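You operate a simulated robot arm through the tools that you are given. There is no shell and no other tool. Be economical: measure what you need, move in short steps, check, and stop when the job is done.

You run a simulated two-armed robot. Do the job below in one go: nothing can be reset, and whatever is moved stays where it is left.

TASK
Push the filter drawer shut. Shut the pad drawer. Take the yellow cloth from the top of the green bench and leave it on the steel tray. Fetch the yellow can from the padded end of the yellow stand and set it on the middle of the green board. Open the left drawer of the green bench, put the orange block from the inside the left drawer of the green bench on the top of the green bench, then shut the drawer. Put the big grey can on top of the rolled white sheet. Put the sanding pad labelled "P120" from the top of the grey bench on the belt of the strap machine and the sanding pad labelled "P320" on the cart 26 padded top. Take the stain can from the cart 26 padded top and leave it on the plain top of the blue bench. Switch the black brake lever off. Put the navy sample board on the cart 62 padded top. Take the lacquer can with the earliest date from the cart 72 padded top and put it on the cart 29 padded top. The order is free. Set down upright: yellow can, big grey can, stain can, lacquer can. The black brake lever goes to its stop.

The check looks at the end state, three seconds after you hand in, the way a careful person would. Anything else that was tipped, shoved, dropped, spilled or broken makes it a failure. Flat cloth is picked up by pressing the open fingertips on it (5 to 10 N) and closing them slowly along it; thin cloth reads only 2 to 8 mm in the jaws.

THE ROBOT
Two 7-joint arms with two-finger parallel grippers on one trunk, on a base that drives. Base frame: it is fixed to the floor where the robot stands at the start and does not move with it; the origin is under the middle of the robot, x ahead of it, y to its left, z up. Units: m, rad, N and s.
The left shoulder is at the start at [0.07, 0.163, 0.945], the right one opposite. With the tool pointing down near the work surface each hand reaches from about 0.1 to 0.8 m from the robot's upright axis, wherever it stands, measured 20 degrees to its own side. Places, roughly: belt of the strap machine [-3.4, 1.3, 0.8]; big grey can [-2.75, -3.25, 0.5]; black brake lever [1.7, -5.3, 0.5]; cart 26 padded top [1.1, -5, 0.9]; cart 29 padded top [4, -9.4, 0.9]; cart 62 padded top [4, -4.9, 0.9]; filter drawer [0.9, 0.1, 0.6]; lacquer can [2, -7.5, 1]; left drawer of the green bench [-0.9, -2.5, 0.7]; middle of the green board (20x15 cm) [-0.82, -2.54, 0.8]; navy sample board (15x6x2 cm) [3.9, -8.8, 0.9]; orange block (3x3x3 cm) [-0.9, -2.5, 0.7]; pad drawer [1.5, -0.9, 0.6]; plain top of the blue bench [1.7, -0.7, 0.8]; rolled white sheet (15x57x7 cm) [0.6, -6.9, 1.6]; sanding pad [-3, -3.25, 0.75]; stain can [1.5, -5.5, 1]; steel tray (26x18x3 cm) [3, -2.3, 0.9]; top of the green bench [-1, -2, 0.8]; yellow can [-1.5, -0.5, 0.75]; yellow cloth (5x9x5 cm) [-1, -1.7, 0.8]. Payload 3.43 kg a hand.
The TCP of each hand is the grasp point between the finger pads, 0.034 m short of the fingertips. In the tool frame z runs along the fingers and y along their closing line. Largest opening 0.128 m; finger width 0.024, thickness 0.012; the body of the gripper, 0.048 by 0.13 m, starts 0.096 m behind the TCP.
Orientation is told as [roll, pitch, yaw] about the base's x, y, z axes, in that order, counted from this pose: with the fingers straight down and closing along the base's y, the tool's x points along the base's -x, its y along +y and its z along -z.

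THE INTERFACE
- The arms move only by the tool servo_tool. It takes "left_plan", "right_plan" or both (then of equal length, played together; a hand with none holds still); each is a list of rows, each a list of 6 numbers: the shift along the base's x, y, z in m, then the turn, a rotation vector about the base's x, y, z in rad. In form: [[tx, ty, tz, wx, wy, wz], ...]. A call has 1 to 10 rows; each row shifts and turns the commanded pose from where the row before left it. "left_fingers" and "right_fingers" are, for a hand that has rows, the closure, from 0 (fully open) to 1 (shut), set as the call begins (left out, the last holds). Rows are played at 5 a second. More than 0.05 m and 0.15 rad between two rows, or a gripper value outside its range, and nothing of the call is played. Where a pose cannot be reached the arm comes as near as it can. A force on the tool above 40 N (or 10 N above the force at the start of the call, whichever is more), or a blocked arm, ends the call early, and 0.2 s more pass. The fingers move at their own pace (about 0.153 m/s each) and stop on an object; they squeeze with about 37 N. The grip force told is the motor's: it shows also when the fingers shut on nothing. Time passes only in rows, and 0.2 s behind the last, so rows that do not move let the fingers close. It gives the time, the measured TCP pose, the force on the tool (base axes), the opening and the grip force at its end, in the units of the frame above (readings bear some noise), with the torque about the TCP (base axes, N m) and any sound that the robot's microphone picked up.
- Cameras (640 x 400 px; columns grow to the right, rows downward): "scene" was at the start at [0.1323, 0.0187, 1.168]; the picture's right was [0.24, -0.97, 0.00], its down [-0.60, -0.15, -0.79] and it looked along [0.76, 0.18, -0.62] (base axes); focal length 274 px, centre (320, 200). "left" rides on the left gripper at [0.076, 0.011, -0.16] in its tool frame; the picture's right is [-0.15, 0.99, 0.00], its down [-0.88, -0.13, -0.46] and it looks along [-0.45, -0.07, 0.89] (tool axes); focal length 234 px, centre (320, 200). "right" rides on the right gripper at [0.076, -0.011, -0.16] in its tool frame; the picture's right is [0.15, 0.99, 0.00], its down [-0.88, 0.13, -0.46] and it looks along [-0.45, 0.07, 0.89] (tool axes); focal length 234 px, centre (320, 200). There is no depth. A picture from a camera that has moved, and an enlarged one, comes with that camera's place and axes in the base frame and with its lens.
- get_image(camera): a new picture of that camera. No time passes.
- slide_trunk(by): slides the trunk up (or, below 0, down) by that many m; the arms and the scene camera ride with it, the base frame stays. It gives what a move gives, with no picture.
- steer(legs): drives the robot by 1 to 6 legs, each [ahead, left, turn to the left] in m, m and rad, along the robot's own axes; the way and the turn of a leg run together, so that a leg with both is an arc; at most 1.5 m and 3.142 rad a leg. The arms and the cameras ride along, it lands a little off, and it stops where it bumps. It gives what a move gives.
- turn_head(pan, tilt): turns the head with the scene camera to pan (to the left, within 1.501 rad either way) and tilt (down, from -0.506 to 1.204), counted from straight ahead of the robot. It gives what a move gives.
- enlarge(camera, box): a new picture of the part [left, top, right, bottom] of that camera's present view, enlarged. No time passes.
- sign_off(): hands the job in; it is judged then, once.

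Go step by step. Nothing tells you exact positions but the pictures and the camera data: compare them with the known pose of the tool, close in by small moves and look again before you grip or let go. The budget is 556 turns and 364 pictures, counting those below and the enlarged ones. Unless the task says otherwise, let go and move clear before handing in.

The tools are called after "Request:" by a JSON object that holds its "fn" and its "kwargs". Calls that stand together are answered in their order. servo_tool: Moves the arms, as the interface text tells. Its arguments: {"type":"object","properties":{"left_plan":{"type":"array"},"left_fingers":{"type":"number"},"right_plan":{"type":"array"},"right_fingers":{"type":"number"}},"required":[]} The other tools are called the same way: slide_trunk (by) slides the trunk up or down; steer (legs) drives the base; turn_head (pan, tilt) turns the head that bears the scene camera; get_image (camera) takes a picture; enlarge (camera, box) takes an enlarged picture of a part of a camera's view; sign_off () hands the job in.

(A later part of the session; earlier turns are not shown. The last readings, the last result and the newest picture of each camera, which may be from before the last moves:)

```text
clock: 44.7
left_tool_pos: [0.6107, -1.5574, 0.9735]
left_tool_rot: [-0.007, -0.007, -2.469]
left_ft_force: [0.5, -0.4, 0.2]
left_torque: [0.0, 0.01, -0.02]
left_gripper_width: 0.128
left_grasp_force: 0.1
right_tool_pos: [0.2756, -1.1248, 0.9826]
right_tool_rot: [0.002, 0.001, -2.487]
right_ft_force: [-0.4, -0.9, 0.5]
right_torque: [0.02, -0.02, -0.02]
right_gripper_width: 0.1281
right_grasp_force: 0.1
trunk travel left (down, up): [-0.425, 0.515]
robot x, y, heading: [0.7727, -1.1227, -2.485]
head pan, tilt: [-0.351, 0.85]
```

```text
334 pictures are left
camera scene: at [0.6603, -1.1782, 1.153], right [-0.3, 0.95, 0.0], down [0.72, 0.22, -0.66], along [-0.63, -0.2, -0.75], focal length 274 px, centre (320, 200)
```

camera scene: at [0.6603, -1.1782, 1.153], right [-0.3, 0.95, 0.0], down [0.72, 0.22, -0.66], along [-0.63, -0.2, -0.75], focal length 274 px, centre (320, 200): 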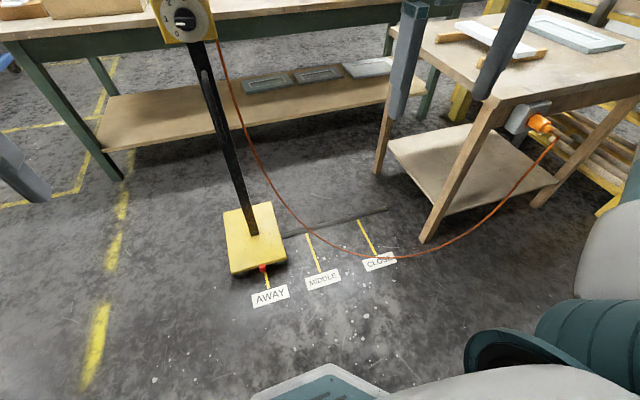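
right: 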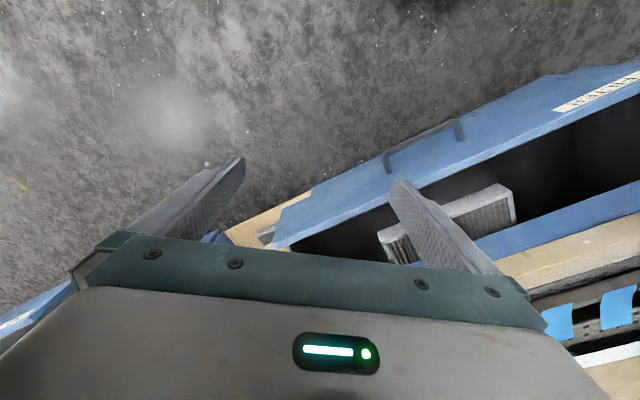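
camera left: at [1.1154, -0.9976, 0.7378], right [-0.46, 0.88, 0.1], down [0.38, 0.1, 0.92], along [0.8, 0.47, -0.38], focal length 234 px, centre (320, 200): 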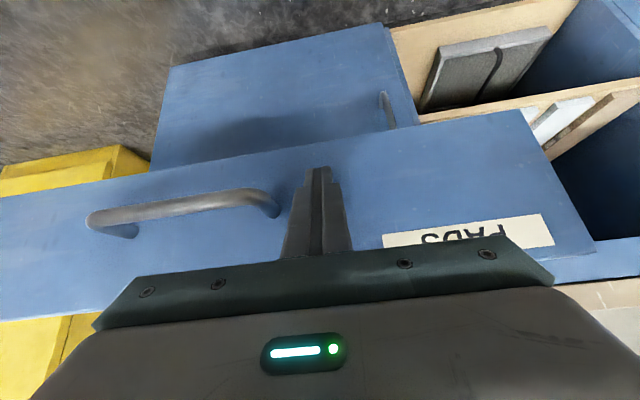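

The heater runs on a floor rail and blocks this side, so I'll work the green bench from its far side, going round its left end. I'll drive left along the aisle, then ahead.

Request:
{"fn": "steer", "kwargs": {"legs": [[0, 0, -0.045], [0, 1.48, 0]]}}

Request:
{"fn": "turn_head", "kwargs": {"pan": 0, "tilt": 0.45}}

Request:
{"fn": "get_image", "kwargs": {"camera": "scene"}}

```text
clock: 52.5
left_tool_pos: [1.4463, -2.7684, 0.9752]
left_tool_rot: [-0.006, -0.007, -2.509]
left_ft_force: [0.4, -0.5, 0.1]
left_torque: [0.01, 0.02, 0.02]
left_gripper_width: 0.1278
left_grasp_force: 0.0
right_tool_pos: [1.1297, -2.3207, 0.9827]
right_tool_rot: [-0.001, 0.003, -2.527]
right_ft_force: [0.2, 0.1, 0.0]
right_torque: [-0.01, 0.02, 0.02]
right_gripper_width: 0.1281
right_grasp_force: 0.0
trunk travel left (down, up): [-0.425, 0.515]
robot x, y, heading: [1.6299, -2.3416, -2.529]
head pan, tilt: [-0.351, 0.85]
```

```text
clock: 53.4
left_tool_pos: [1.4466, -2.7679, 0.9746]
left_tool_rot: [-0.007, -0.006, -2.511]
left_ft_force: [-0.4, 0.2, 1.1]
left_torque: [0.03, 0.02, 0.02]
left_gripper_width: 0.1279
left_grasp_force: 0.0
right_tool_pos: [1.1285, -2.3206, 0.9839]
right_tool_rot: [0.0, 0.002, -2.53]
right_ft_force: [-0.4, 0.3, -0.1]
right_torque: [-0.02, 0.03, 0.02]
right_gripper_width: 0.128
right_grasp_force: 0.1
trunk travel left (down, up): [-0.425, 0.515]
robot x, y, heading: [1.626, -2.34, -2.528]
head pan, tilt: [0.0, 0.45]
```

```text
333 pictures are left
camera scene: at [1.5114, -2.4236, 1.1873], right [-0.57, 0.82, 0.0], down [0.36, 0.25, -0.9], along [-0.74, -0.52, -0.44], focal length 274 px, centre (320, 200)
```

scene: 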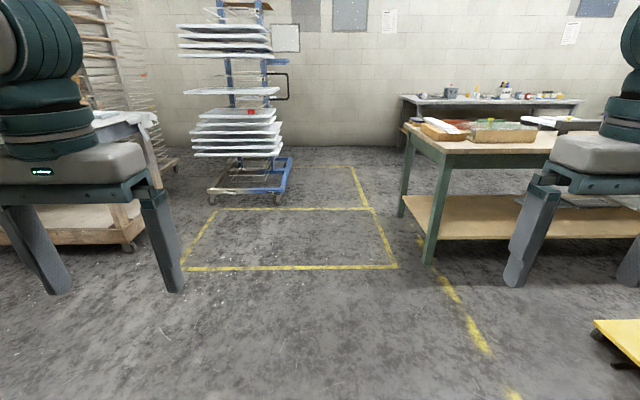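

There's a clear lane between the rack and the green bench. I'll shift right 0.2 m, then go ahead.

Request:
{"fn": "steer", "kwargs": {"legs": [[0, -0.2, 0], [1.4, 0, 0], [1.35, 0, 0]]}}

Request:
{"fn": "turn_head", "kwargs": {"pan": -1.3, "tilt": 0.45}}

Request:
{"fn": "get_image", "kwargs": {"camera": "scene"}}

Request:
{"fn": "turn_head", "kwargs": {"pan": -0.4, "tilt": 0.45}}

Request:
{"fn": "get_image", "kwargs": {"camera": "scene"}}

```text
clock: 65.2
left_tool_pos: [-0.4246, -3.8438, 0.984]
left_tool_rot: [-0.003, -0.028, -2.493]
left_ft_force: [-1.1, 0.7, 0.3]
left_torque: [-0.03, 0.01, -0.02]
left_gripper_width: 0.128
left_grasp_force: 0.0
right_tool_pos: [-0.7475, -3.3979, 0.9839]
right_tool_rot: [0.007, -0.006, -2.521]
right_ft_force: [0.2, 0.0, 0.4]
right_torque: [0.04, -0.01, -0.02]
right_gripper_width: 0.1281
right_grasp_force: 0.0
trunk travel left (down, up): [-0.425, 0.515]
robot x, y, heading: [-0.2475, -3.4215, -2.519]
head pan, tilt: [0.0, 0.45]
stopped in leg 3: the robot was blocked; the commanded pose is now the measured one
```

```text
clock: 66.6
left_tool_pos: [-0.424, -3.8432, 0.9834]
left_tool_rot: [-0.003, -0.023, -2.493]
left_ft_force: [0.1, 0.2, 0.3]
left_torque: [-0.02, -0.03, 0.0]
left_gripper_width: 0.1279
left_grasp_force: 0.1
right_tool_pos: [-0.7459, -3.3963, 0.9838]
right_tool_rot: [0.006, -0.005, -2.52]
right_ft_force: [-0.3, 0.1, -0.5]
right_torque: [0.03, 0.0, -0.03]
right_gripper_width: 0.128
right_grasp_force: 0.2
trunk travel left (down, up): [-0.425, 0.515]
robot x, y, heading: [-0.2478, -3.4197, -2.52]
head pan, tilt: [-1.3, 0.45]
```

```text
332 pictures are left
camera scene: at [-0.3601, -3.3824, 1.1874], right [0.63, 0.78, -0.01], down [0.34, -0.28, -0.9], along [-0.7, 0.56, -0.44], focal length 274 px, centre (320, 200)
```

scene: 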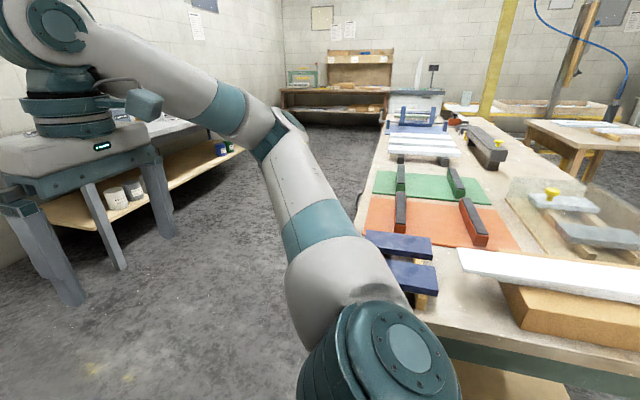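

```text
clock: 67.8
left_tool_pos: [-0.425, -3.8435, 0.9838]
left_tool_rot: [-0.004, -0.024, -2.491]
left_ft_force: [0.4, -0.1, 0.5]
left_torque: [0.0, 0.0, 0.0]
left_gripper_width: 0.1281
left_grasp_force: 0.0
right_tool_pos: [-0.7458, -3.3955, 0.9834]
right_tool_rot: [0.007, -0.007, -2.52]
right_ft_force: [0.2, -0.7, 0.0]
right_torque: [0.01, 0.03, -0.02]
right_gripper_width: 0.1279
right_grasp_force: 0.1
trunk travel left (down, up): [-0.425, 0.515]
robot x, y, heading: [-0.2477, -3.4233, -2.523]
head pan, tilt: [-0.4, 0.45]
```

```text
331 pictures are left
camera scene: at [-0.3779, -3.4602, 1.1883], right [-0.22, 0.98, -0.01], down [0.42, 0.09, -0.9], along [-0.88, -0.2, -0.43], focal length 274 px, centre (320, 200)
```

scene: 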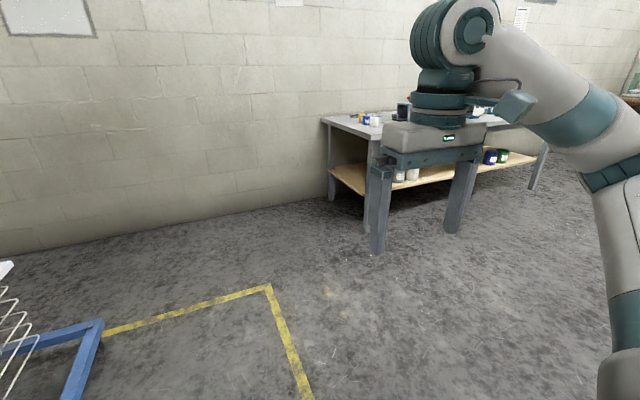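

The drive was blocked. My left arm may have touched the rack, so I'll look that way before moving.

Request:
{"fn": "turn_head", "kwargs": {"pan": 0.7, "tilt": 0.4}}

Request:
{"fn": "get_image", "kwargs": {"camera": "scene"}}

Request:
{"fn": "turn_head", "kwargs": {"pan": 1.5, "tilt": 0.5}}

Request:
{"fn": "get_image", "kwargs": {"camera": "scene"}}

```text
clock: 69.2
left_tool_pos: [-0.425, -3.8435, 0.9832]
left_tool_rot: [-0.004, -0.026, -2.491]
left_ft_force: [0.3, -0.6, 0.7]
left_torque: [-0.02, 0.01, 0.01]
left_gripper_width: 0.1279
left_grasp_force: 0.0
right_tool_pos: [-0.7462, -3.3965, 0.9846]
right_tool_rot: [0.006, -0.008, -2.52]
right_ft_force: [-0.2, 0.8, -0.8]
right_torque: [0.01, 0.01, -0.02]
right_gripper_width: 0.1278
right_grasp_force: 0.1
trunk travel left (down, up): [-0.425, 0.515]
robot x, y, heading: [-0.2478, -3.4204, -2.519]
head pan, tilt: [0.7, 0.4]
```

```text
330 pictures are left
camera scene: at [-0.311, -3.5299, 1.1936], right [-0.97, 0.25, 0.0], down [0.09, 0.37, -0.93], along [-0.23, -0.9, -0.38], focal length 274 px, centre (320, 200)
```

scene: 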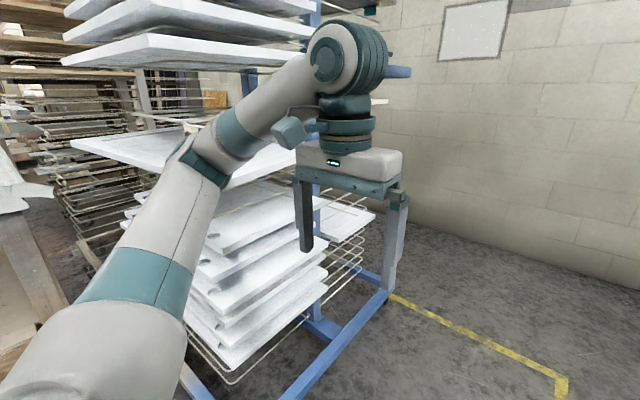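

```text
clock: 70.3
left_tool_pos: [-0.4252, -3.8428, 0.9838]
left_tool_rot: [-0.002, -0.027, -2.493]
left_ft_force: [1.4, -0.2, 0.0]
left_torque: [-0.01, -0.02, 0.0]
left_gripper_width: 0.1278
left_grasp_force: 0.2
right_tool_pos: [-0.7459, -3.3969, 0.9849]
right_tool_rot: [0.005, -0.007, -2.521]
right_ft_force: [0.4, 0.4, 0.7]
right_torque: [0.02, -0.02, 0.02]
right_gripper_width: 0.128
right_grasp_force: 0.0
trunk travel left (down, up): [-0.425, 0.515]
robot x, y, heading: [-0.2468, -3.4209, -2.522]
head pan, tilt: [1.499, 0.499]
```

```text
329 pictures are left
camera scene: at [-0.2404, -3.5179, 1.1841], right [-0.85, -0.52, 0.01], down [-0.25, 0.4, -0.88], along [0.46, -0.75, -0.47], focal length 274 px, centre (320, 200)
```

scene: 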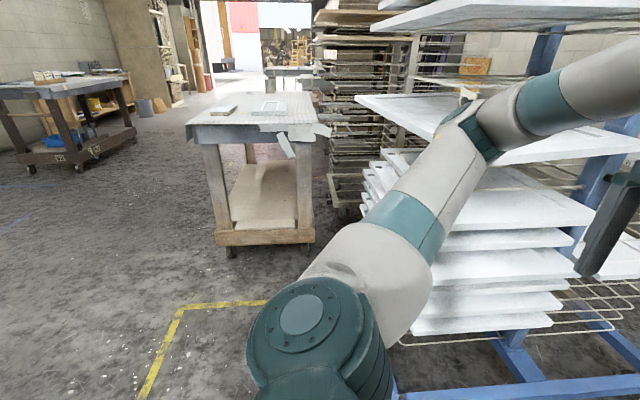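

The left elbow touched a rack tray. I'll back up slightly, shift right away from the rack, and compare the tray afterwards.

Request:
{"fn": "steer", "kwargs": {"legs": [[-0.08, 0, 0]]}}

Request:
{"fn": "turn_head", "kwargs": {"pan": 0.7, "tilt": 0.4}}

Request:
{"fn": "get_image", "kwargs": {"camera": "scene"}}

```text
clock: 71.3
left_tool_pos: [-0.3618, -3.8063, 0.9777]
left_tool_rot: [-0.011, -0.017, -2.494]
left_ft_force: [0.2, -0.2, 0.1]
left_torque: [0.0, 0.05, 0.05]
left_gripper_width: 0.128
left_grasp_force: 0.0
right_tool_pos: [-0.6844, -3.3602, 0.9832]
right_tool_rot: [0.0, 0.001, -2.522]
right_ft_force: [0.8, 0.1, -0.2]
right_torque: [-0.03, 0.03, -0.02]
right_gripper_width: 0.1278
right_grasp_force: 0.0
trunk travel left (down, up): [-0.425, 0.515]
robot x, y, heading: [-0.1842, -3.3748, -2.522]
head pan, tilt: [1.499, 0.499]
```

```text
clock: 72.5
left_tool_pos: [-0.3635, -3.8071, 0.9768]
left_tool_rot: [-0.011, -0.014, -2.493]
left_ft_force: [-0.1, -0.8, 0.6]
left_torque: [-0.02, 0.04, 0.02]
left_gripper_width: 0.128
left_grasp_force: 0.0
right_tool_pos: [-0.6846, -3.3596, 0.9837]
right_tool_rot: [-0.002, 0.002, -2.523]
right_ft_force: [0.2, 0.0, 0.8]
right_torque: [-0.03, 0.04, 0.0]
right_gripper_width: 0.1283
right_grasp_force: 0.0
trunk travel left (down, up): [-0.425, 0.515]
robot x, y, heading: [-0.182, -3.3748, -2.518]
head pan, tilt: [0.7, 0.4]
```

```text
328 pictures are left
camera scene: at [-0.2501, -3.4958, 1.192], right [-0.97, 0.25, 0.0], down [0.1, 0.38, -0.92], along [-0.23, -0.89, -0.39], focal length 274 px, centre (320, 200)
```

scene: 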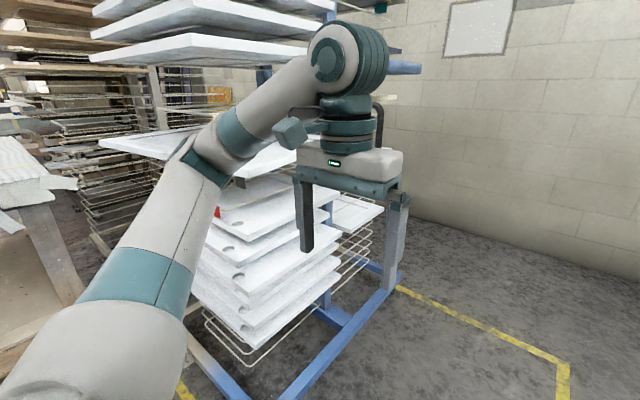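

Request:
{"fn": "steer", "kwargs": {"legs": [[0, -0.16, 0]]}}

Request:
{"fn": "get_image", "kwargs": {"camera": "scene"}}

```text
clock: 73.9
left_tool_pos: [-0.4573, -3.6764, 0.9787]
left_tool_rot: [-0.009, -0.014, -2.494]
left_ft_force: [-0.5, -0.1, -0.7]
left_torque: [-0.03, -0.03, 0.01]
left_gripper_width: 0.1282
left_grasp_force: 0.1
right_tool_pos: [-0.7782, -3.2275, 0.983]
right_tool_rot: [0.0, 0.003, -2.521]
right_ft_force: [-0.4, -0.2, -0.4]
right_torque: [-0.02, 0.0, 0.01]
right_gripper_width: 0.128
right_grasp_force: 0.1
trunk travel left (down, up): [-0.425, 0.515]
robot x, y, heading: [-0.2766, -3.2431, -2.522]
head pan, tilt: [0.7, 0.4]
```

```text
327 pictures are left
camera scene: at [-0.3441, -3.364, 1.1921], right [-0.97, 0.25, 0.0], down [0.1, 0.38, -0.92], along [-0.23, -0.89, -0.39], focal length 274 px, centre (320, 200)
```

scene: 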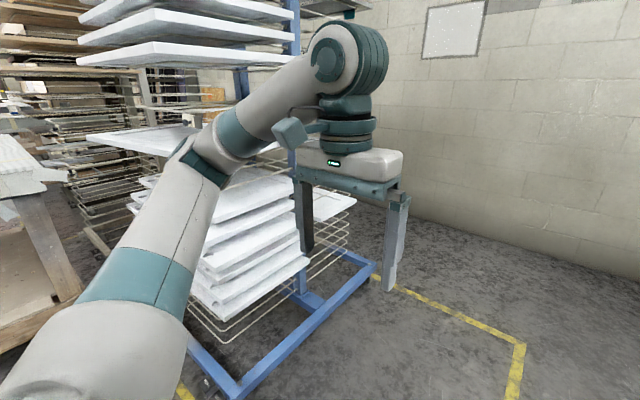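

Request:
{"fn": "steer", "kwargs": {"legs": [[0.3, 0, 0], [0.4, -0.3, 0]]}}

Request:
{"fn": "get_image", "kwargs": {"camera": "scene"}}

Request:
{"fn": "turn_head", "kwargs": {"pan": -0.4, "tilt": 0.45}}

Request:
{"fn": "get_image", "kwargs": {"camera": "scene"}}

```text
clock: 78.5
left_tool_pos: [-1.1991, -3.8388, 0.9775]
left_tool_rot: [-0.007, -0.015, -2.492]
left_ft_force: [-0.6, -0.1, 0.0]
left_torque: [0.0, -0.03, -0.02]
left_gripper_width: 0.1278
left_grasp_force: 0.1
right_tool_pos: [-1.5216, -3.3924, 0.9824]
right_tool_rot: [0.0, 0.002, -2.521]
right_ft_force: [-0.2, 0.5, 0.7]
right_torque: [0.03, -0.05, 0.02]
right_gripper_width: 0.1282
right_grasp_force: 0.0
trunk travel left (down, up): [-0.425, 0.515]
robot x, y, heading: [-1.0217, -3.4071, -2.514]
head pan, tilt: [0.7, 0.4]
```

```text
326 pictures are left
camera scene: at [-1.0865, -3.5276, 1.192], right [-0.97, 0.25, 0.0], down [0.1, 0.38, -0.92], along [-0.23, -0.89, -0.39], focal length 274 px, centre (320, 200)
```

scene: 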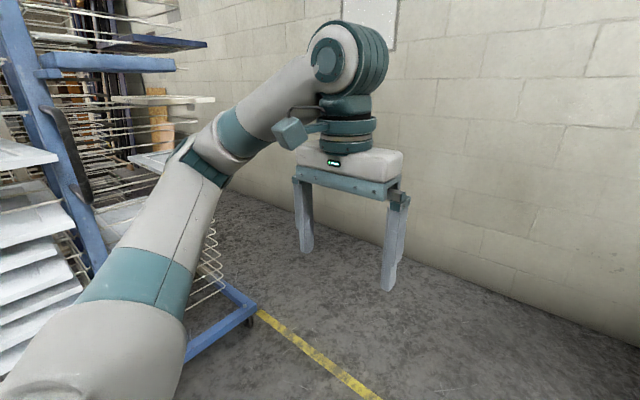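

```text
clock: 79.8
left_tool_pos: [-1.1972, -3.8399, 0.9784]
left_tool_rot: [-0.012, -0.013, -2.492]
left_ft_force: [0.1, 0.1, -0.6]
left_torque: [-0.02, -0.01, -0.01]
left_gripper_width: 0.128
left_grasp_force: 0.0
right_tool_pos: [-1.5216, -3.3922, 0.9824]
right_tool_rot: [-0.001, 0.002, -2.52]
right_ft_force: [-0.1, 0.0, -0.4]
right_torque: [0.03, 0.02, 0.03]
right_gripper_width: 0.1281
right_grasp_force: 0.0
trunk travel left (down, up): [-0.425, 0.515]
robot x, y, heading: [-1.0201, -3.4044, -2.525]
head pan, tilt: [-0.4, 0.45]
```

```text
325 pictures are left
camera scene: at [-1.1526, -3.4581, 1.1874], right [-0.22, 0.98, 0.0], down [0.42, 0.1, -0.9], along [-0.88, -0.2, -0.44], focal length 274 px, centre (320, 200)
```

scene: 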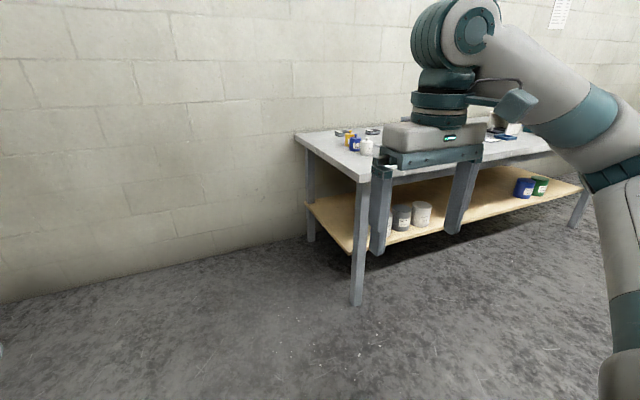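

I'm in the aisle behind the green bench now. I'll turn around to face its drawer side.

Request:
{"fn": "steer", "kwargs": {"legs": [[0, 0, -3.13]]}}

Request:
{"fn": "turn_head", "kwargs": {"pan": 0.5, "tilt": 0.6}}

Request:
{"fn": "get_image", "kwargs": {"camera": "scene"}}

Request:
{"fn": "turn_head", "kwargs": {"pan": -0.5, "tilt": 0.4}}

Request:
{"fn": "get_image", "kwargs": {"camera": "scene"}}

```text
clock: 87.6
left_tool_pos: [-0.8418, -2.976, 0.977]
left_tool_rot: [-0.01, -0.012, 0.648]
left_ft_force: [-1.6, -0.3, -0.2]
left_torque: [0.02, 0.01, -0.01]
left_gripper_width: 0.128
left_grasp_force: 0.1
right_tool_pos: [-0.5206, -3.4242, 0.9827]
right_tool_rot: [0.001, 0.002, 0.617]
right_ft_force: [0.3, 0.3, 0.2]
right_torque: [-0.03, 0.04, 0.0]
right_gripper_width: 0.1282
right_grasp_force: 0.0
trunk travel left (down, up): [-0.425, 0.515]
robot x, y, heading: [-1.0228, -3.4042, 0.623]
head pan, tilt: [-0.4, 0.45]
```

```text
clock: 88.8
left_tool_pos: [-0.8407, -2.9745, 0.9779]
left_tool_rot: [-0.011, -0.013, 0.648]
left_ft_force: [-0.3, 0.1, 0.2]
left_torque: [0.01, 0.0, 0.0]
left_gripper_width: 0.128
left_grasp_force: 0.1
right_tool_pos: [-0.5206, -3.4235, 0.9832]
right_tool_rot: [-0.004, 0.001, 0.618]
right_ft_force: [-0.7, 0.6, -0.3]
right_torque: [0.0, 0.01, 0.0]
right_gripper_width: 0.1281
right_grasp_force: 0.1
trunk travel left (down, up): [-0.425, 0.515]
robot x, y, heading: [-1.0195, -3.4072, 0.623]
head pan, tilt: [0.499, 0.6]
```

```text
324 pictures are left
camera scene: at [-0.9424, -3.3001, 1.1738], right [0.9, -0.44, 0.0], down [-0.25, -0.51, -0.83], along [0.36, 0.74, -0.56], focal length 274 px, centre (320, 200)
```

scene: 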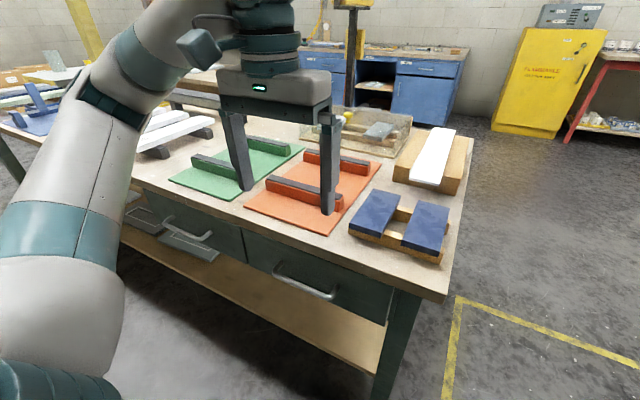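

```text
clock: 90.0
left_tool_pos: [-0.8407, -2.9756, 0.9772]
left_tool_rot: [-0.01, -0.015, 0.646]
left_ft_force: [-0.5, 0.9, 0.5]
left_torque: [-0.01, -0.02, 0.02]
left_gripper_width: 0.1281
left_grasp_force: 0.2
right_tool_pos: [-0.5199, -3.4232, 0.9829]
right_tool_rot: [-0.003, 0.002, 0.618]
right_ft_force: [0.2, 0.5, 0.9]
right_torque: [-0.01, 0.0, 0.01]
right_gripper_width: 0.128
right_grasp_force: 0.0
trunk travel left (down, up): [-0.425, 0.515]
robot x, y, heading: [-1.021, -3.4062, 0.619]
head pan, tilt: [-0.499, 0.4]
```

```text
323 pictures are left
camera scene: at [-0.8891, -3.3684, 1.192], right [0.12, -0.99, 0.0], down [-0.39, -0.05, -0.92], along [0.91, 0.11, -0.39], focal length 274 px, centre (320, 200)
```

scene: 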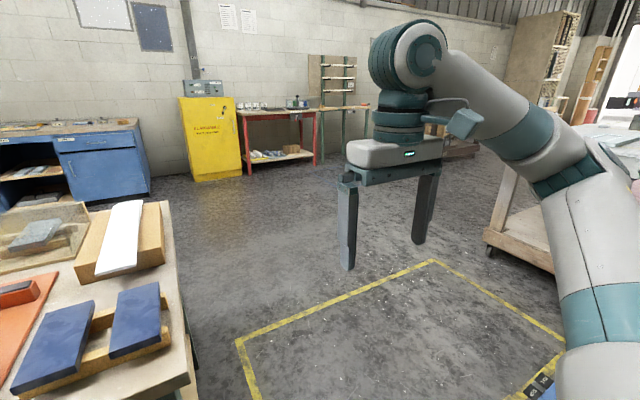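

The green bench has two drawers on this side, with the left drawer's handle near (-1.03, -2.63, 0.68). The green board lies between its black bars at (-0.84, -2.53). I'll line up with the left drawer.

Request:
{"fn": "steer", "kwargs": {"legs": [[-0.15, 0.42, 0]]}}

Request:
{"fn": "turn_head", "kwargs": {"pan": 0.2, "tilt": 0.7}}

Request:
{"fn": "get_image", "kwargs": {"camera": "scene"}}

Request:
{"fn": "get_image", "kwargs": {"camera": "left"}}

```text
clock: 92.8
left_tool_pos: [-1.2056, -2.718, 0.9777]
left_tool_rot: [-0.011, -0.016, 0.644]
left_ft_force: [0.0, 0.0, 0.0]
left_torque: [-0.01, 0.0, 0.01]
left_gripper_width: 0.1279
left_grasp_force: 0.0
right_tool_pos: [-0.8866, -3.1669, 0.9826]
right_tool_rot: [-0.002, 0.001, 0.615]
right_ft_force: [0.1, 0.1, -1.0]
right_torque: [-0.04, -0.04, 0.01]
right_gripper_width: 0.128
right_grasp_force: 0.1
trunk travel left (down, up): [-0.425, 0.515]
robot x, y, heading: [-1.3882, -3.1458, 0.611]
head pan, tilt: [-0.499, 0.4]
```

```text
clock: 93.8
left_tool_pos: [-1.2054, -2.7179, 0.978]
left_tool_rot: [-0.01, -0.013, 0.643]
left_ft_force: [-0.2, 0.7, 0.3]
left_torque: [0.0, 0.0, 0.0]
left_gripper_width: 0.1282
left_grasp_force: 0.1
right_tool_pos: [-0.8871, -3.166, 0.9827]
right_tool_rot: [0.001, 0.0, 0.614]
right_ft_force: [0.5, 0.0, 0.1]
right_torque: [0.0, -0.03, -0.01]
right_gripper_width: 0.1282
right_grasp_force: 0.1
trunk travel left (down, up): [-0.425, 0.515]
robot x, y, heading: [-1.3853, -3.1514, 0.618]
head pan, tilt: [0.201, 0.7]
```

```text
322 pictures are left
camera scene: at [-1.2896, -3.0592, 1.1652], right [0.73, -0.69, 0.0], down [-0.44, -0.47, -0.77], along [0.53, 0.56, -0.64], focal length 274 px, centre (320, 200)
```

scene: 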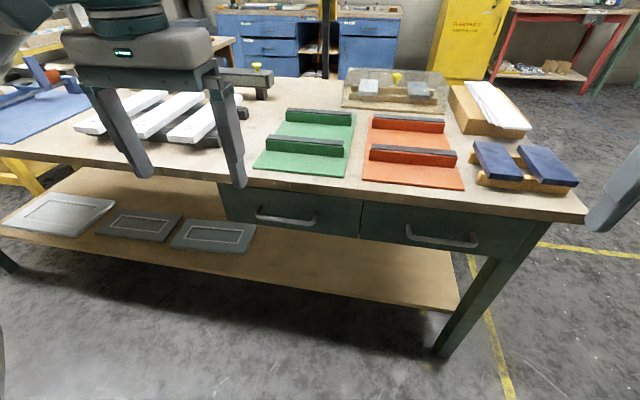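

```text
321 pictures are left
camera left: at [-1.2768, -2.7541, 1.1355], right [-0.48, 0.88, -0.01], down [0.78, 0.42, 0.47], along [0.42, 0.22, -0.88], focal length 234 px, centre (320, 200)
```

left: 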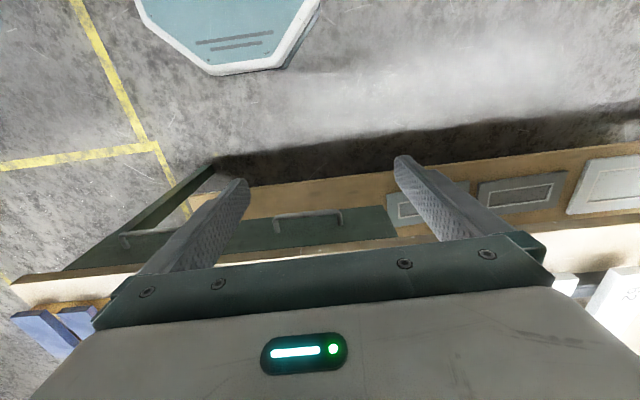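

The left drawer's handle bar is at about (-1.02, -2.65, 0.70). I'll turn the left hand so its fingers point at the bench and close vertically.

Request:
{"fn": "servo_tool", "kwargs": {"left_plan": [[0, 0, 0, 0, 0, -0.148], [0, 0, 0, 0, 0, -0.148], [0, 0, 0, 0, 0, -0.148], [0, 0, 0, 0, 0, -0.148], [0, 0, 0, 0, 0, -0.148], [0, 0, 0, 0, 0, -0.148], [0, 0, 0, 0, 0, -0.148], [0, 0, 0, 0, 0, -0.148], [0, 0, 0, 0, 0, -0.148], [0, 0, 0, 0, 0, -0.148]]}}

Request:
{"fn": "servo_tool", "kwargs": {"left_plan": [[0, 0, 0, 0, 0, -0.12], [0, 0, -0.02, 0.083, -0.118, 0], [0, 0, -0.02, 0.083, -0.118, 0], [-0.01, -0.01, -0.02, 0.083, -0.118, 0], [-0.01, -0.01, -0.02, 0.083, -0.118, 0], [-0.01, -0.01, -0.02, 0.083, -0.118, 0], [0, 0, -0.02, 0.083, -0.118, 0], [0, 0, -0.02, 0.083, -0.118, 0], [0, 0, -0.02, 0.083, -0.118, 0]]}}

Request:
{"fn": "get_image", "kwargs": {"camera": "scene"}}

Request:
{"fn": "get_image", "kwargs": {"camera": "left"}}

```text
clock: 96.0
left_tool_pos: [-1.2061, -2.7169, 0.9786]
left_tool_rot: [-0.011, -0.016, -0.841]
left_ft_force: [0.3, -0.3, 0.0]
left_torque: [0.0, -0.04, 0.02]
left_gripper_width: 0.1278
left_grasp_force: 0.1
right_tool_pos: [-0.8862, -3.1651, 0.9827]
right_tool_rot: [0.0, 0.003, 0.615]
right_ft_force: [0.2, 0.2, 0.3]
right_torque: [-0.03, 0.02, -0.03]
right_gripper_width: 0.1281
right_grasp_force: 0.0
trunk travel left (down, up): [-0.425, 0.515]
robot x, y, heading: [-1.3903, -3.1453, 0.61]
head pan, tilt: [0.201, 0.7]
```

```text
clock: 98.0
left_tool_pos: [-1.066, -2.6156, 0.9766]
left_tool_rot: [1.142, -0.005, -0.973]
left_ft_force: [0.2, 0.0, 0.2]
left_torque: [0.02, 0.0, -0.01]
left_gripper_width: 0.1279
left_grasp_force: 0.1
left hand out of reach, approached as far as the arm can: row 4, 5, 6, 7, 8, 9
right_tool_pos: [-0.8864, -3.1664, 0.9819]
right_tool_rot: [-0.003, 0.001, 0.614]
right_ft_force: [0.6, 0.1, 0.7]
right_torque: [-0.02, -0.01, -0.01]
right_gripper_width: 0.1277
right_grasp_force: 0.0
trunk travel left (down, up): [-0.425, 0.515]
robot x, y, heading: [-1.3912, -3.1495, 0.62]
head pan, tilt: [0.201, 0.7]
```

```text
320 pictures are left
camera scene: at [-1.2896, -3.0583, 1.1652], right [0.73, -0.69, 0.0], down [-0.44, -0.47, -0.76], along [0.52, 0.56, -0.64], focal length 274 px, centre (320, 200)
```

scene: 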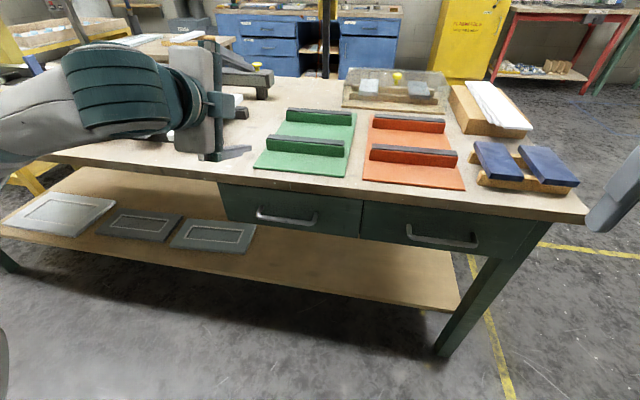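

```text
319 pictures are left
camera left: at [-1.2261, -2.6327, 1.0524], right [0.42, 0.11, 0.9], down [0.11, -0.99, 0.07], along [0.9, 0.07, -0.43], focal length 234 px, centre (320, 200)
```

left: 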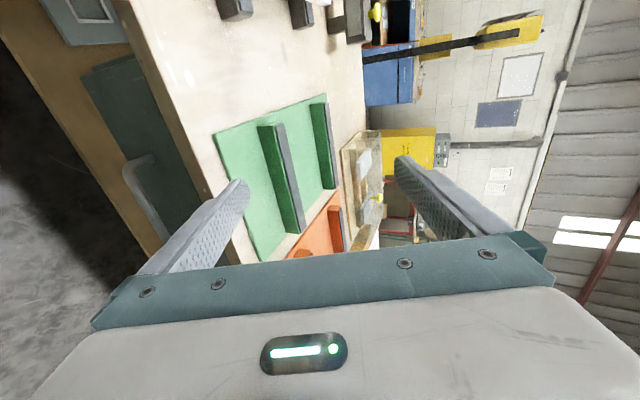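

That pose is too close for the arm. I'll back the base up by 0.2 m and lower the trunk so the handle sits at a comfortable height.

Request:
{"fn": "steer", "kwargs": {"legs": [[-0.2, 0, 0]]}}

Request:
{"fn": "slide_trunk", "kwargs": {"by": -0.2}}

Request:
{"fn": "get_image", "kwargs": {"camera": "scene"}}

Request:
{"fn": "get_image", "kwargs": {"camera": "left"}}

```text
clock: 99.6
left_tool_pos: [-1.2293, -2.734, 0.979]
left_tool_rot: [1.146, -0.006, -0.971]
left_ft_force: [-0.8, -1.1, -0.5]
left_torque: [0.02, 0.0, 0.03]
left_gripper_width: 0.1279
left_grasp_force: 0.0
right_tool_pos: [-1.0532, -3.2837, 0.9826]
right_tool_rot: [-0.002, -0.001, 0.611]
right_ft_force: [-0.3, -0.2, 0.5]
right_torque: [0.02, -0.03, -0.02]
right_gripper_width: 0.128
right_grasp_force: 0.0
trunk travel left (down, up): [-0.425, 0.515]
robot x, y, heading: [-1.5486, -3.2663, 0.614]
head pan, tilt: [0.201, 0.7]
```

```text
clock: 101.8
left_tool_pos: [-1.2307, -2.7332, 0.7774]
left_tool_rot: [1.146, -0.004, -0.971]
left_ft_force: [-0.7, -0.1, 0.3]
left_torque: [0.02, -0.01, -0.01]
left_gripper_width: 0.1281
left_grasp_force: 0.1
right_tool_pos: [-1.0513, -3.2842, 0.7832]
right_tool_rot: [0.001, 0.001, 0.612]
right_ft_force: [0.6, 1.0, 0.0]
right_torque: [-0.01, -0.02, -0.01]
right_gripper_width: 0.128
right_grasp_force: 0.0
trunk travel left (down, up): [-0.225, 0.715]
robot x, y, heading: [-1.5486, -3.2665, 0.612]
head pan, tilt: [0.201, 0.7]
```

```text
318 pictures are left
camera scene: at [-1.4539, -3.175, 0.9653], right [0.73, -0.69, 0.0], down [-0.44, -0.47, -0.76], along [0.53, 0.56, -0.64], focal length 274 px, centre (320, 200)
```

scene: 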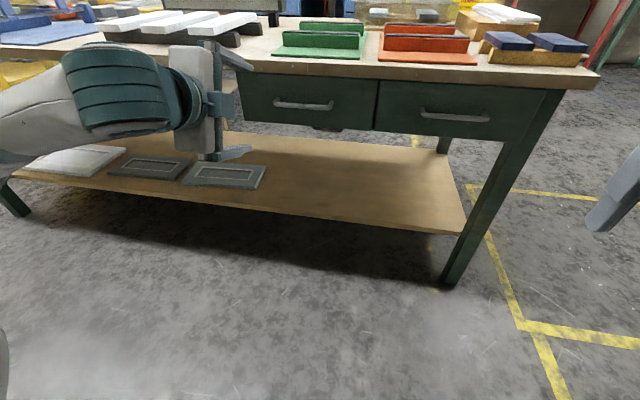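

```text
317 pictures are left
camera left: at [-1.3901, -2.7494, 0.853], right [0.42, 0.11, 0.9], down [0.11, -0.99, 0.08], along [0.9, 0.07, -0.43], focal length 234 px, centre (320, 200)
```

left: 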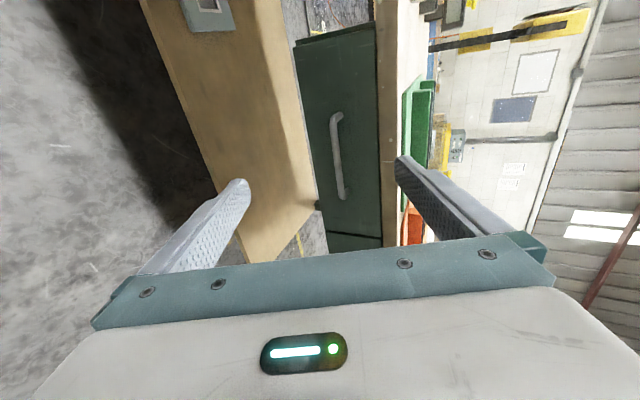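

The handle is at (-1.005, -2.636, 0.698). I'll close the fingers halfway and move to a pre-grasp pose in front of it.

Request:
{"fn": "servo_tool", "kwargs": {"left_plan": [[0.03, 0.01, -0.01, 0, 0, 0], [0.03, 0.01, -0.01, 0, 0, 0], [0.03, 0.01, -0.01, 0, 0, 0], [0.03, 0.01, -0.01, 0, 0, 0], [0.03, 0.01, -0.004, 0, 0, 0]], "left_fingers": 0.5}}

Request:
{"fn": "get_image", "kwargs": {"camera": "left"}}

Request:
{"fn": "get_image", "kwargs": {"camera": "scene"}}

```text
clock: 103.0
left_tool_pos: [-1.081, -2.6821, 0.7333]
left_tool_rot: [1.144, -0.005, -0.972]
left_ft_force: [0.1, -0.6, 0.3]
left_torque: [0.0, -0.02, -0.01]
left_gripper_width: 0.0641
left_grasp_force: 0.1
right_tool_pos: [-1.0518, -3.2839, 0.783]
right_tool_rot: [0.0, 0.001, 0.613]
right_ft_force: [-0.6, -0.3, -0.7]
right_torque: [0.01, -0.01, -0.02]
right_gripper_width: 0.1279
right_grasp_force: 0.1
trunk travel left (down, up): [-0.225, 0.715]
robot x, y, heading: [-1.5512, -3.2667, 0.616]
head pan, tilt: [0.201, 0.7]
```

```text
316 pictures are left
camera left: at [-1.2395, -2.699, 0.8079], right [0.42, 0.11, 0.9], down [0.11, -0.99, 0.08], along [0.9, 0.07, -0.43], focal length 234 px, centre (320, 200)
```

left: 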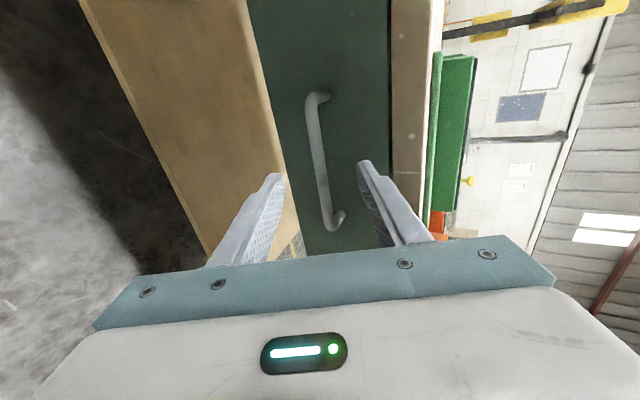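

```text
315 pictures are left
camera scene: at [-1.4536, -3.1749, 0.9651], right [0.73, -0.69, 0.0], down [-0.44, -0.47, -0.76], along [0.52, 0.56, -0.64], focal length 274 px, centre (320, 200)
```

scene: 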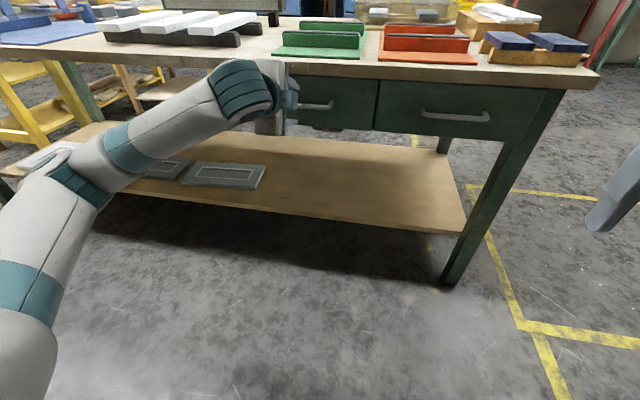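

The handle bar lies between the fingers. I'll advance along the tool axis and close.

Request:
{"fn": "servo_tool", "kwargs": {"left_plan": [[0.02, 0.014, -0.011, 0, 0, 0], [0.02, 0.014, -0.011, 0, 0, 0], [0.015, 0.01, -0.008, 0, 0, 0], [0, 0, 0, 0, 0, 0]]}}

Request:
{"fn": "get_image", "kwargs": {"camera": "left"}}

```text
clock: 103.6
left_tool_pos: [-1.0446, -2.6581, 0.7157]
left_tool_rot: [1.151, -0.007, -0.974]
left_ft_force: [-13.9, -10.3, 0.9]
left_torque: [0.27, -0.33, 0.21]
left_gripper_width: 0.0606
left_grasp_force: 0.0
right_tool_pos: [-1.0522, -3.2839, 0.7829]
right_tool_rot: [-0.001, 0.002, 0.614]
right_ft_force: [-0.5, 0.2, -0.7]
right_torque: [-0.02, 0.01, -0.01]
right_gripper_width: 0.1281
right_grasp_force: 0.1
trunk travel left (down, up): [-0.225, 0.715]
robot x, y, heading: [-1.5533, -3.2675, 0.616]
head pan, tilt: [0.201, 0.7]
stopped in row 3 (left hand): the force on the tool passed its limit at 50 N (the readings are from after the stop); the commanded pose is now the measured one
```

```text
314 pictures are left
camera left: at [-1.2039, -2.6736, 0.7898], right [0.41, 0.11, 0.9], down [0.11, -0.99, 0.07], along [0.9, 0.07, -0.42], focal length 234 px, centre (320, 200)
```

left: 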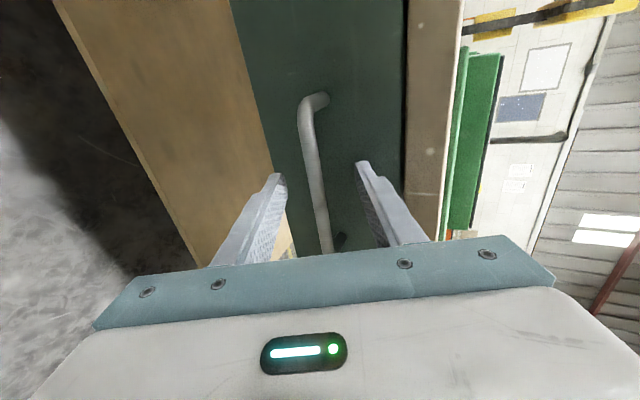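

A fingertip touched the drawer face, so the bar is between the pads. I'll back off 5 mm, lower slightly and close.

Request:
{"fn": "servo_tool", "kwargs": {"left_plan": [[-0.004, -0.003, -0.008, 0, 0, 0], [0, 0, 0, 0, 0, 0], [0, 0, 0, 0, 0, 0], [0, 0, 0, 0, 0, 0], [0, 0, 0, 0, 0, 0]], "left_fingers": 1}}

Request:
{"fn": "get_image", "kwargs": {"camera": "left"}}

```text
clock: 104.8
left_tool_pos: [-1.0472, -2.6597, 0.7114]
left_tool_rot: [1.16, -0.006, -0.974]
left_ft_force: [3.5, 2.7, 32.9]
left_torque: [-0.63, -1.06, -0.63]
left_gripper_width: 0.0116
left_grasp_force: 44.9
right_tool_pos: [-1.0527, -3.2838, 0.7845]
right_tool_rot: [-0.001, -0.001, 0.612]
right_ft_force: [-0.6, -0.8, -0.8]
right_torque: [-0.02, 0.01, 0.0]
right_gripper_width: 0.128
right_grasp_force: 0.1
trunk travel left (down, up): [-0.225, 0.715]
robot x, y, heading: [-1.553, -3.2686, 0.619]
head pan, tilt: [0.201, 0.7]
```

```text
313 pictures are left
camera left: at [-1.2082, -2.6769, 0.7853], right [0.41, 0.11, 0.91], down [0.11, -0.99, 0.07], along [0.91, 0.07, -0.41], focal length 234 px, centre (320, 200)
```

left: 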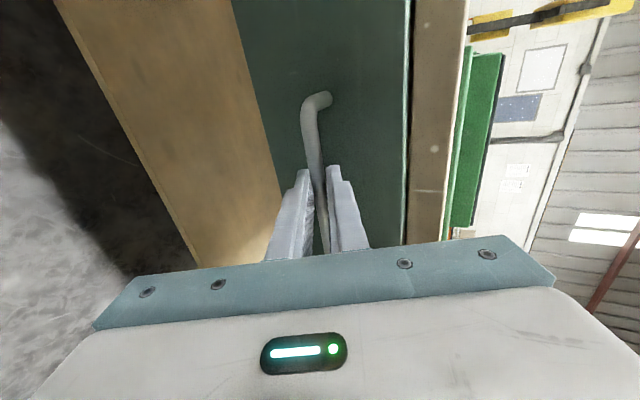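

The bar is gripped. I'll relax the vertical strain and pull the drawer straight out.

Request:
{"fn": "servo_tool", "kwargs": {"left_plan": [[0, 0, 0.005, 0, 0, 0], [-0.012, -0.009, 0, 0, 0, 0], [-0.016, -0.0115, 0, 0, 0, 0], [-0.016, -0.0115, 0, 0, 0, 0], [-0.016, -0.0115, 0, 0, 0, 0]]}}

Request:
{"fn": "get_image", "kwargs": {"camera": "left"}}

```text
clock: 106.0
left_tool_pos: [-1.1088, -2.7043, 0.7125]
left_tool_rot: [1.151, -0.006, -0.974]
left_ft_force: [0.5, -2.9, 20.9]
left_torque: [-0.29, -0.47, 1.09]
left_gripper_width: 0.0115
left_grasp_force: 45.3
right_tool_pos: [-1.0519, -3.2825, 0.7827]
right_tool_rot: [0.0, 0.0, 0.613]
right_ft_force: [0.9, 0.4, 0.0]
right_torque: [0.0, 0.04, -0.03]
right_gripper_width: 0.128
right_grasp_force: 0.2
trunk travel left (down, up): [-0.225, 0.715]
robot x, y, heading: [-1.5498, -3.2677, 0.615]
head pan, tilt: [0.201, 0.7]
```

```text
312 pictures are left
camera left: at [-1.2685, -2.7208, 0.7868], right [0.41, 0.11, 0.9], down [0.11, -0.99, 0.07], along [0.9, 0.07, -0.42], focal length 234 px, centre (320, 200)
```

left: 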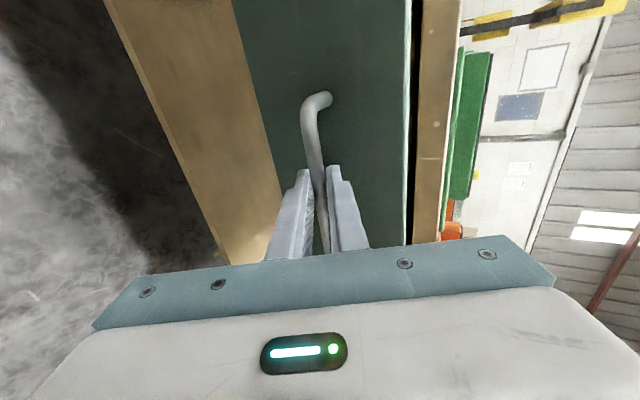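

Request:
{"fn": "servo_tool", "kwargs": {"left_plan": [[-0.016, -0.0115, 0.003, 0, 0, 0], [-0.016, -0.0115, 0, 0, 0, 0], [-0.016, -0.0115, 0, 0, 0, 0], [-0.016, -0.0115, 0, 0, 0, 0], [-0.016, -0.0115, 0, 0, 0, 0], [-0.016, -0.0115, 0, 0, 0, 0], [-0.016, -0.0115, 0, 0, 0, 0]]}}

Request:
{"fn": "get_image", "kwargs": {"camera": "scene"}}

```text
clock: 107.8
left_tool_pos: [-1.1894, -2.7626, 0.713]
left_tool_rot: [1.128, 0.0, -0.967]
left_ft_force: [-1.8, 1.3, -15.2]
left_torque: [-0.93, -0.31, 0.65]
left_gripper_width: 0.0117
left_grasp_force: 45.1
left hand out of reach, approached as far as the arm can: row 6, 7
right_tool_pos: [-1.0511, -3.2805, 0.7827]
right_tool_rot: [-0.001, 0.003, 0.614]
right_ft_force: [-0.2, -0.7, 0.0]
right_torque: [0.0, 0.01, -0.02]
right_gripper_width: 0.1279
right_grasp_force: 0.1
trunk travel left (down, up): [-0.225, 0.715]
robot x, y, heading: [-1.5536, -3.2645, 0.619]
head pan, tilt: [0.201, 0.7]
stopped in row 7 (left hand): the force on the tool passed its limit at 42 N (the readings are from after the stop); the commanded pose is now the measured one
```

```text
311 pictures are left
camera scene: at [-1.4542, -3.1734, 0.9653], right [0.73, -0.68, 0.0], down [-0.44, -0.47, -0.76], along [0.52, 0.56, -0.65], focal length 274 px, centre (320, 200)
```

scene: 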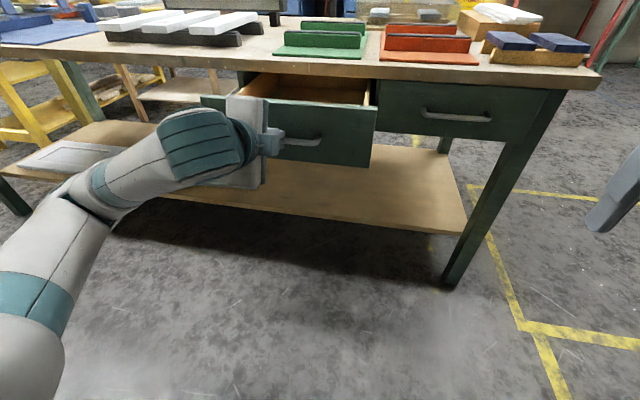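

The drawer is open about 17 cm. I'll let go of the handle, back the base away and look in from above.

Request:
{"fn": "servo_tool", "kwargs": {"left_plan": [[0, 0, 0, 0, 0, 0], [0, 0, 0, 0, 0, 0], [0, 0, 0, 0, 0, 0]], "left_fingers": 0.4}}

Request:
{"fn": "steer", "kwargs": {"legs": [[-0.12, 0, 0]]}}

Request:
{"fn": "slide_trunk", "kwargs": {"by": 0.3}}

Request:
{"fn": "turn_head", "kwargs": {"pan": 0.05, "tilt": 0.75}}

Request:
{"fn": "get_image", "kwargs": {"camera": "scene"}}

```text
clock: 108.6
left_tool_pos: [-1.1869, -2.7639, 0.7164]
left_tool_rot: [1.135, -0.002, -0.969]
left_ft_force: [-0.6, -0.2, 0.2]
left_torque: [0.04, -0.02, -0.03]
left_gripper_width: 0.0766
left_grasp_force: 0.1
right_tool_pos: [-1.0513, -3.2804, 0.7824]
right_tool_rot: [-0.002, 0.001, 0.614]
right_ft_force: [-0.4, 0.2, 0.4]
right_torque: [0.0, 0.0, -0.01]
right_gripper_width: 0.1276
right_grasp_force: 0.1
trunk travel left (down, up): [-0.225, 0.715]
robot x, y, heading: [-1.549, -3.2688, 0.612]
head pan, tilt: [0.201, 0.7]
```

```text
clock: 109.8
left_tool_pos: [-1.2856, -2.8318, 0.7162]
left_tool_rot: [1.134, -0.003, -0.968]
left_ft_force: [0.0, -0.5, -0.3]
left_torque: [0.01, 0.0, 0.04]
left_gripper_width: 0.0769
left_grasp_force: 0.0
right_tool_pos: [-1.1487, -3.3498, 0.7828]
right_tool_rot: [-0.002, 0.001, 0.616]
right_ft_force: [-0.2, 0.3, -0.5]
right_torque: [0.02, -0.03, 0.03]
right_gripper_width: 0.1278
right_grasp_force: 0.1
trunk travel left (down, up): [-0.225, 0.715]
robot x, y, heading: [-1.6498, -3.334, 0.618]
head pan, tilt: [0.201, 0.7]
```

```text
clock: 112.8
left_tool_pos: [-1.2851, -2.8319, 1.0146]
left_tool_rot: [1.134, -0.003, -0.968]
left_ft_force: [-0.2, -0.9, 0.4]
left_torque: [0.01, 0.01, -0.01]
left_gripper_width: 0.0768
left_grasp_force: 0.0
right_tool_pos: [-1.1477, -3.3494, 1.0821]
right_tool_rot: [-0.002, 0.0, 0.615]
right_ft_force: [-0.2, 0.1, -0.5]
right_torque: [0.0, -0.01, -0.01]
right_gripper_width: 0.1279
right_grasp_force: 0.0
trunk travel left (down, up): [-0.525, 0.415]
robot x, y, heading: [-1.648, -3.3332, 0.619]
head pan, tilt: [0.201, 0.7]
```

```text
clock: 113.5
left_tool_pos: [-1.2853, -2.8317, 1.0155]
left_tool_rot: [1.134, -0.002, -0.968]
left_ft_force: [0.1, 0.0, -0.2]
left_torque: [-0.02, 0.0, 0.02]
left_gripper_width: 0.0769
left_grasp_force: 0.1
right_tool_pos: [-1.1481, -3.3496, 1.0821]
right_tool_rot: [-0.003, 0.002, 0.616]
right_ft_force: [0.2, -1.0, -0.9]
right_torque: [0.01, -0.03, -0.02]
right_gripper_width: 0.1282
right_grasp_force: 0.2
trunk travel left (down, up): [-0.525, 0.415]
robot x, y, heading: [-1.6474, -3.3321, 0.614]
head pan, tilt: [0.051, 0.75]
```

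```text
310 pictures are left
camera scene: at [-1.5444, -3.2537, 1.261], right [0.62, -0.78, 0.0], down [-0.54, -0.42, -0.73], along [0.57, 0.45, -0.68], focal length 274 px, centre (320, 200)
```

scene: 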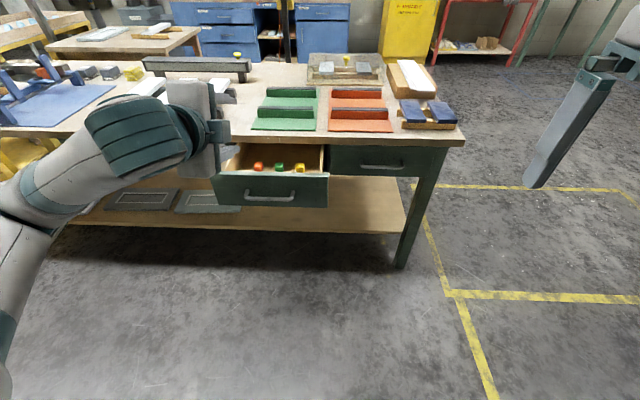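

The drawer holds orange, green and yellow blocks. The orange block is still under the bench edge, so I'll regrip the handle and pull out another 12 cm.

Request:
{"fn": "slide_trunk", "kwargs": {"by": -0.3}}

Request:
{"fn": "servo_tool", "kwargs": {"left_plan": [[0.025, 0.017, 0, 0, 0, 0], [0.025, 0.017, 0, 0, 0, 0], [0.025, 0.017, 0, 0, 0, 0], [0.022, 0.016, 0, 0, 0, 0]]}}

Request:
{"fn": "get_image", "kwargs": {"camera": "left"}}

```text
clock: 116.5
left_tool_pos: [-1.2854, -2.8317, 0.7161]
left_tool_rot: [1.134, -0.002, -0.967]
left_ft_force: [0.0, -0.5, 0.3]
left_torque: [0.02, -0.02, -0.03]
left_gripper_width: 0.0767
left_grasp_force: 0.0
right_tool_pos: [-1.1492, -3.3507, 0.7825]
right_tool_rot: [-0.001, 0.002, 0.617]
right_ft_force: [-0.3, -0.1, 0.2]
right_torque: [-0.02, 0.01, 0.0]
right_gripper_width: 0.128
right_grasp_force: 0.1
trunk travel left (down, up): [-0.225, 0.715]
robot x, y, heading: [-1.6489, -3.3329, 0.615]
head pan, tilt: [0.051, 0.75]
```

```text
clock: 117.5
left_tool_pos: [-1.1884, -2.7639, 0.7138]
left_tool_rot: [1.134, 0.0, -0.967]
left_ft_force: [0.7, 0.4, -0.4]
left_torque: [0.01, -0.03, -0.01]
left_gripper_width: 0.0766
left_grasp_force: 0.2
right_tool_pos: [-1.1471, -3.3496, 0.7823]
right_tool_rot: [-0.002, 0.001, 0.616]
right_ft_force: [-0.1, 0.4, -0.3]
right_torque: [0.0, -0.01, 0.01]
right_gripper_width: 0.1277
right_grasp_force: 0.1
trunk travel left (down, up): [-0.225, 0.715]
robot x, y, heading: [-1.6477, -3.3356, 0.616]
head pan, tilt: [0.051, 0.75]
```

```text
309 pictures are left
camera left: at [-1.3469, -2.7811, 0.7918], right [0.43, 0.12, 0.9], down [0.11, -0.99, 0.07], along [0.9, 0.07, -0.44], focal length 234 px, centre (320, 200)
```

left: 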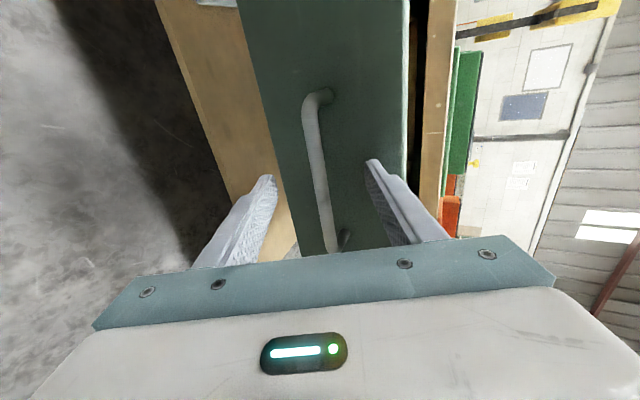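

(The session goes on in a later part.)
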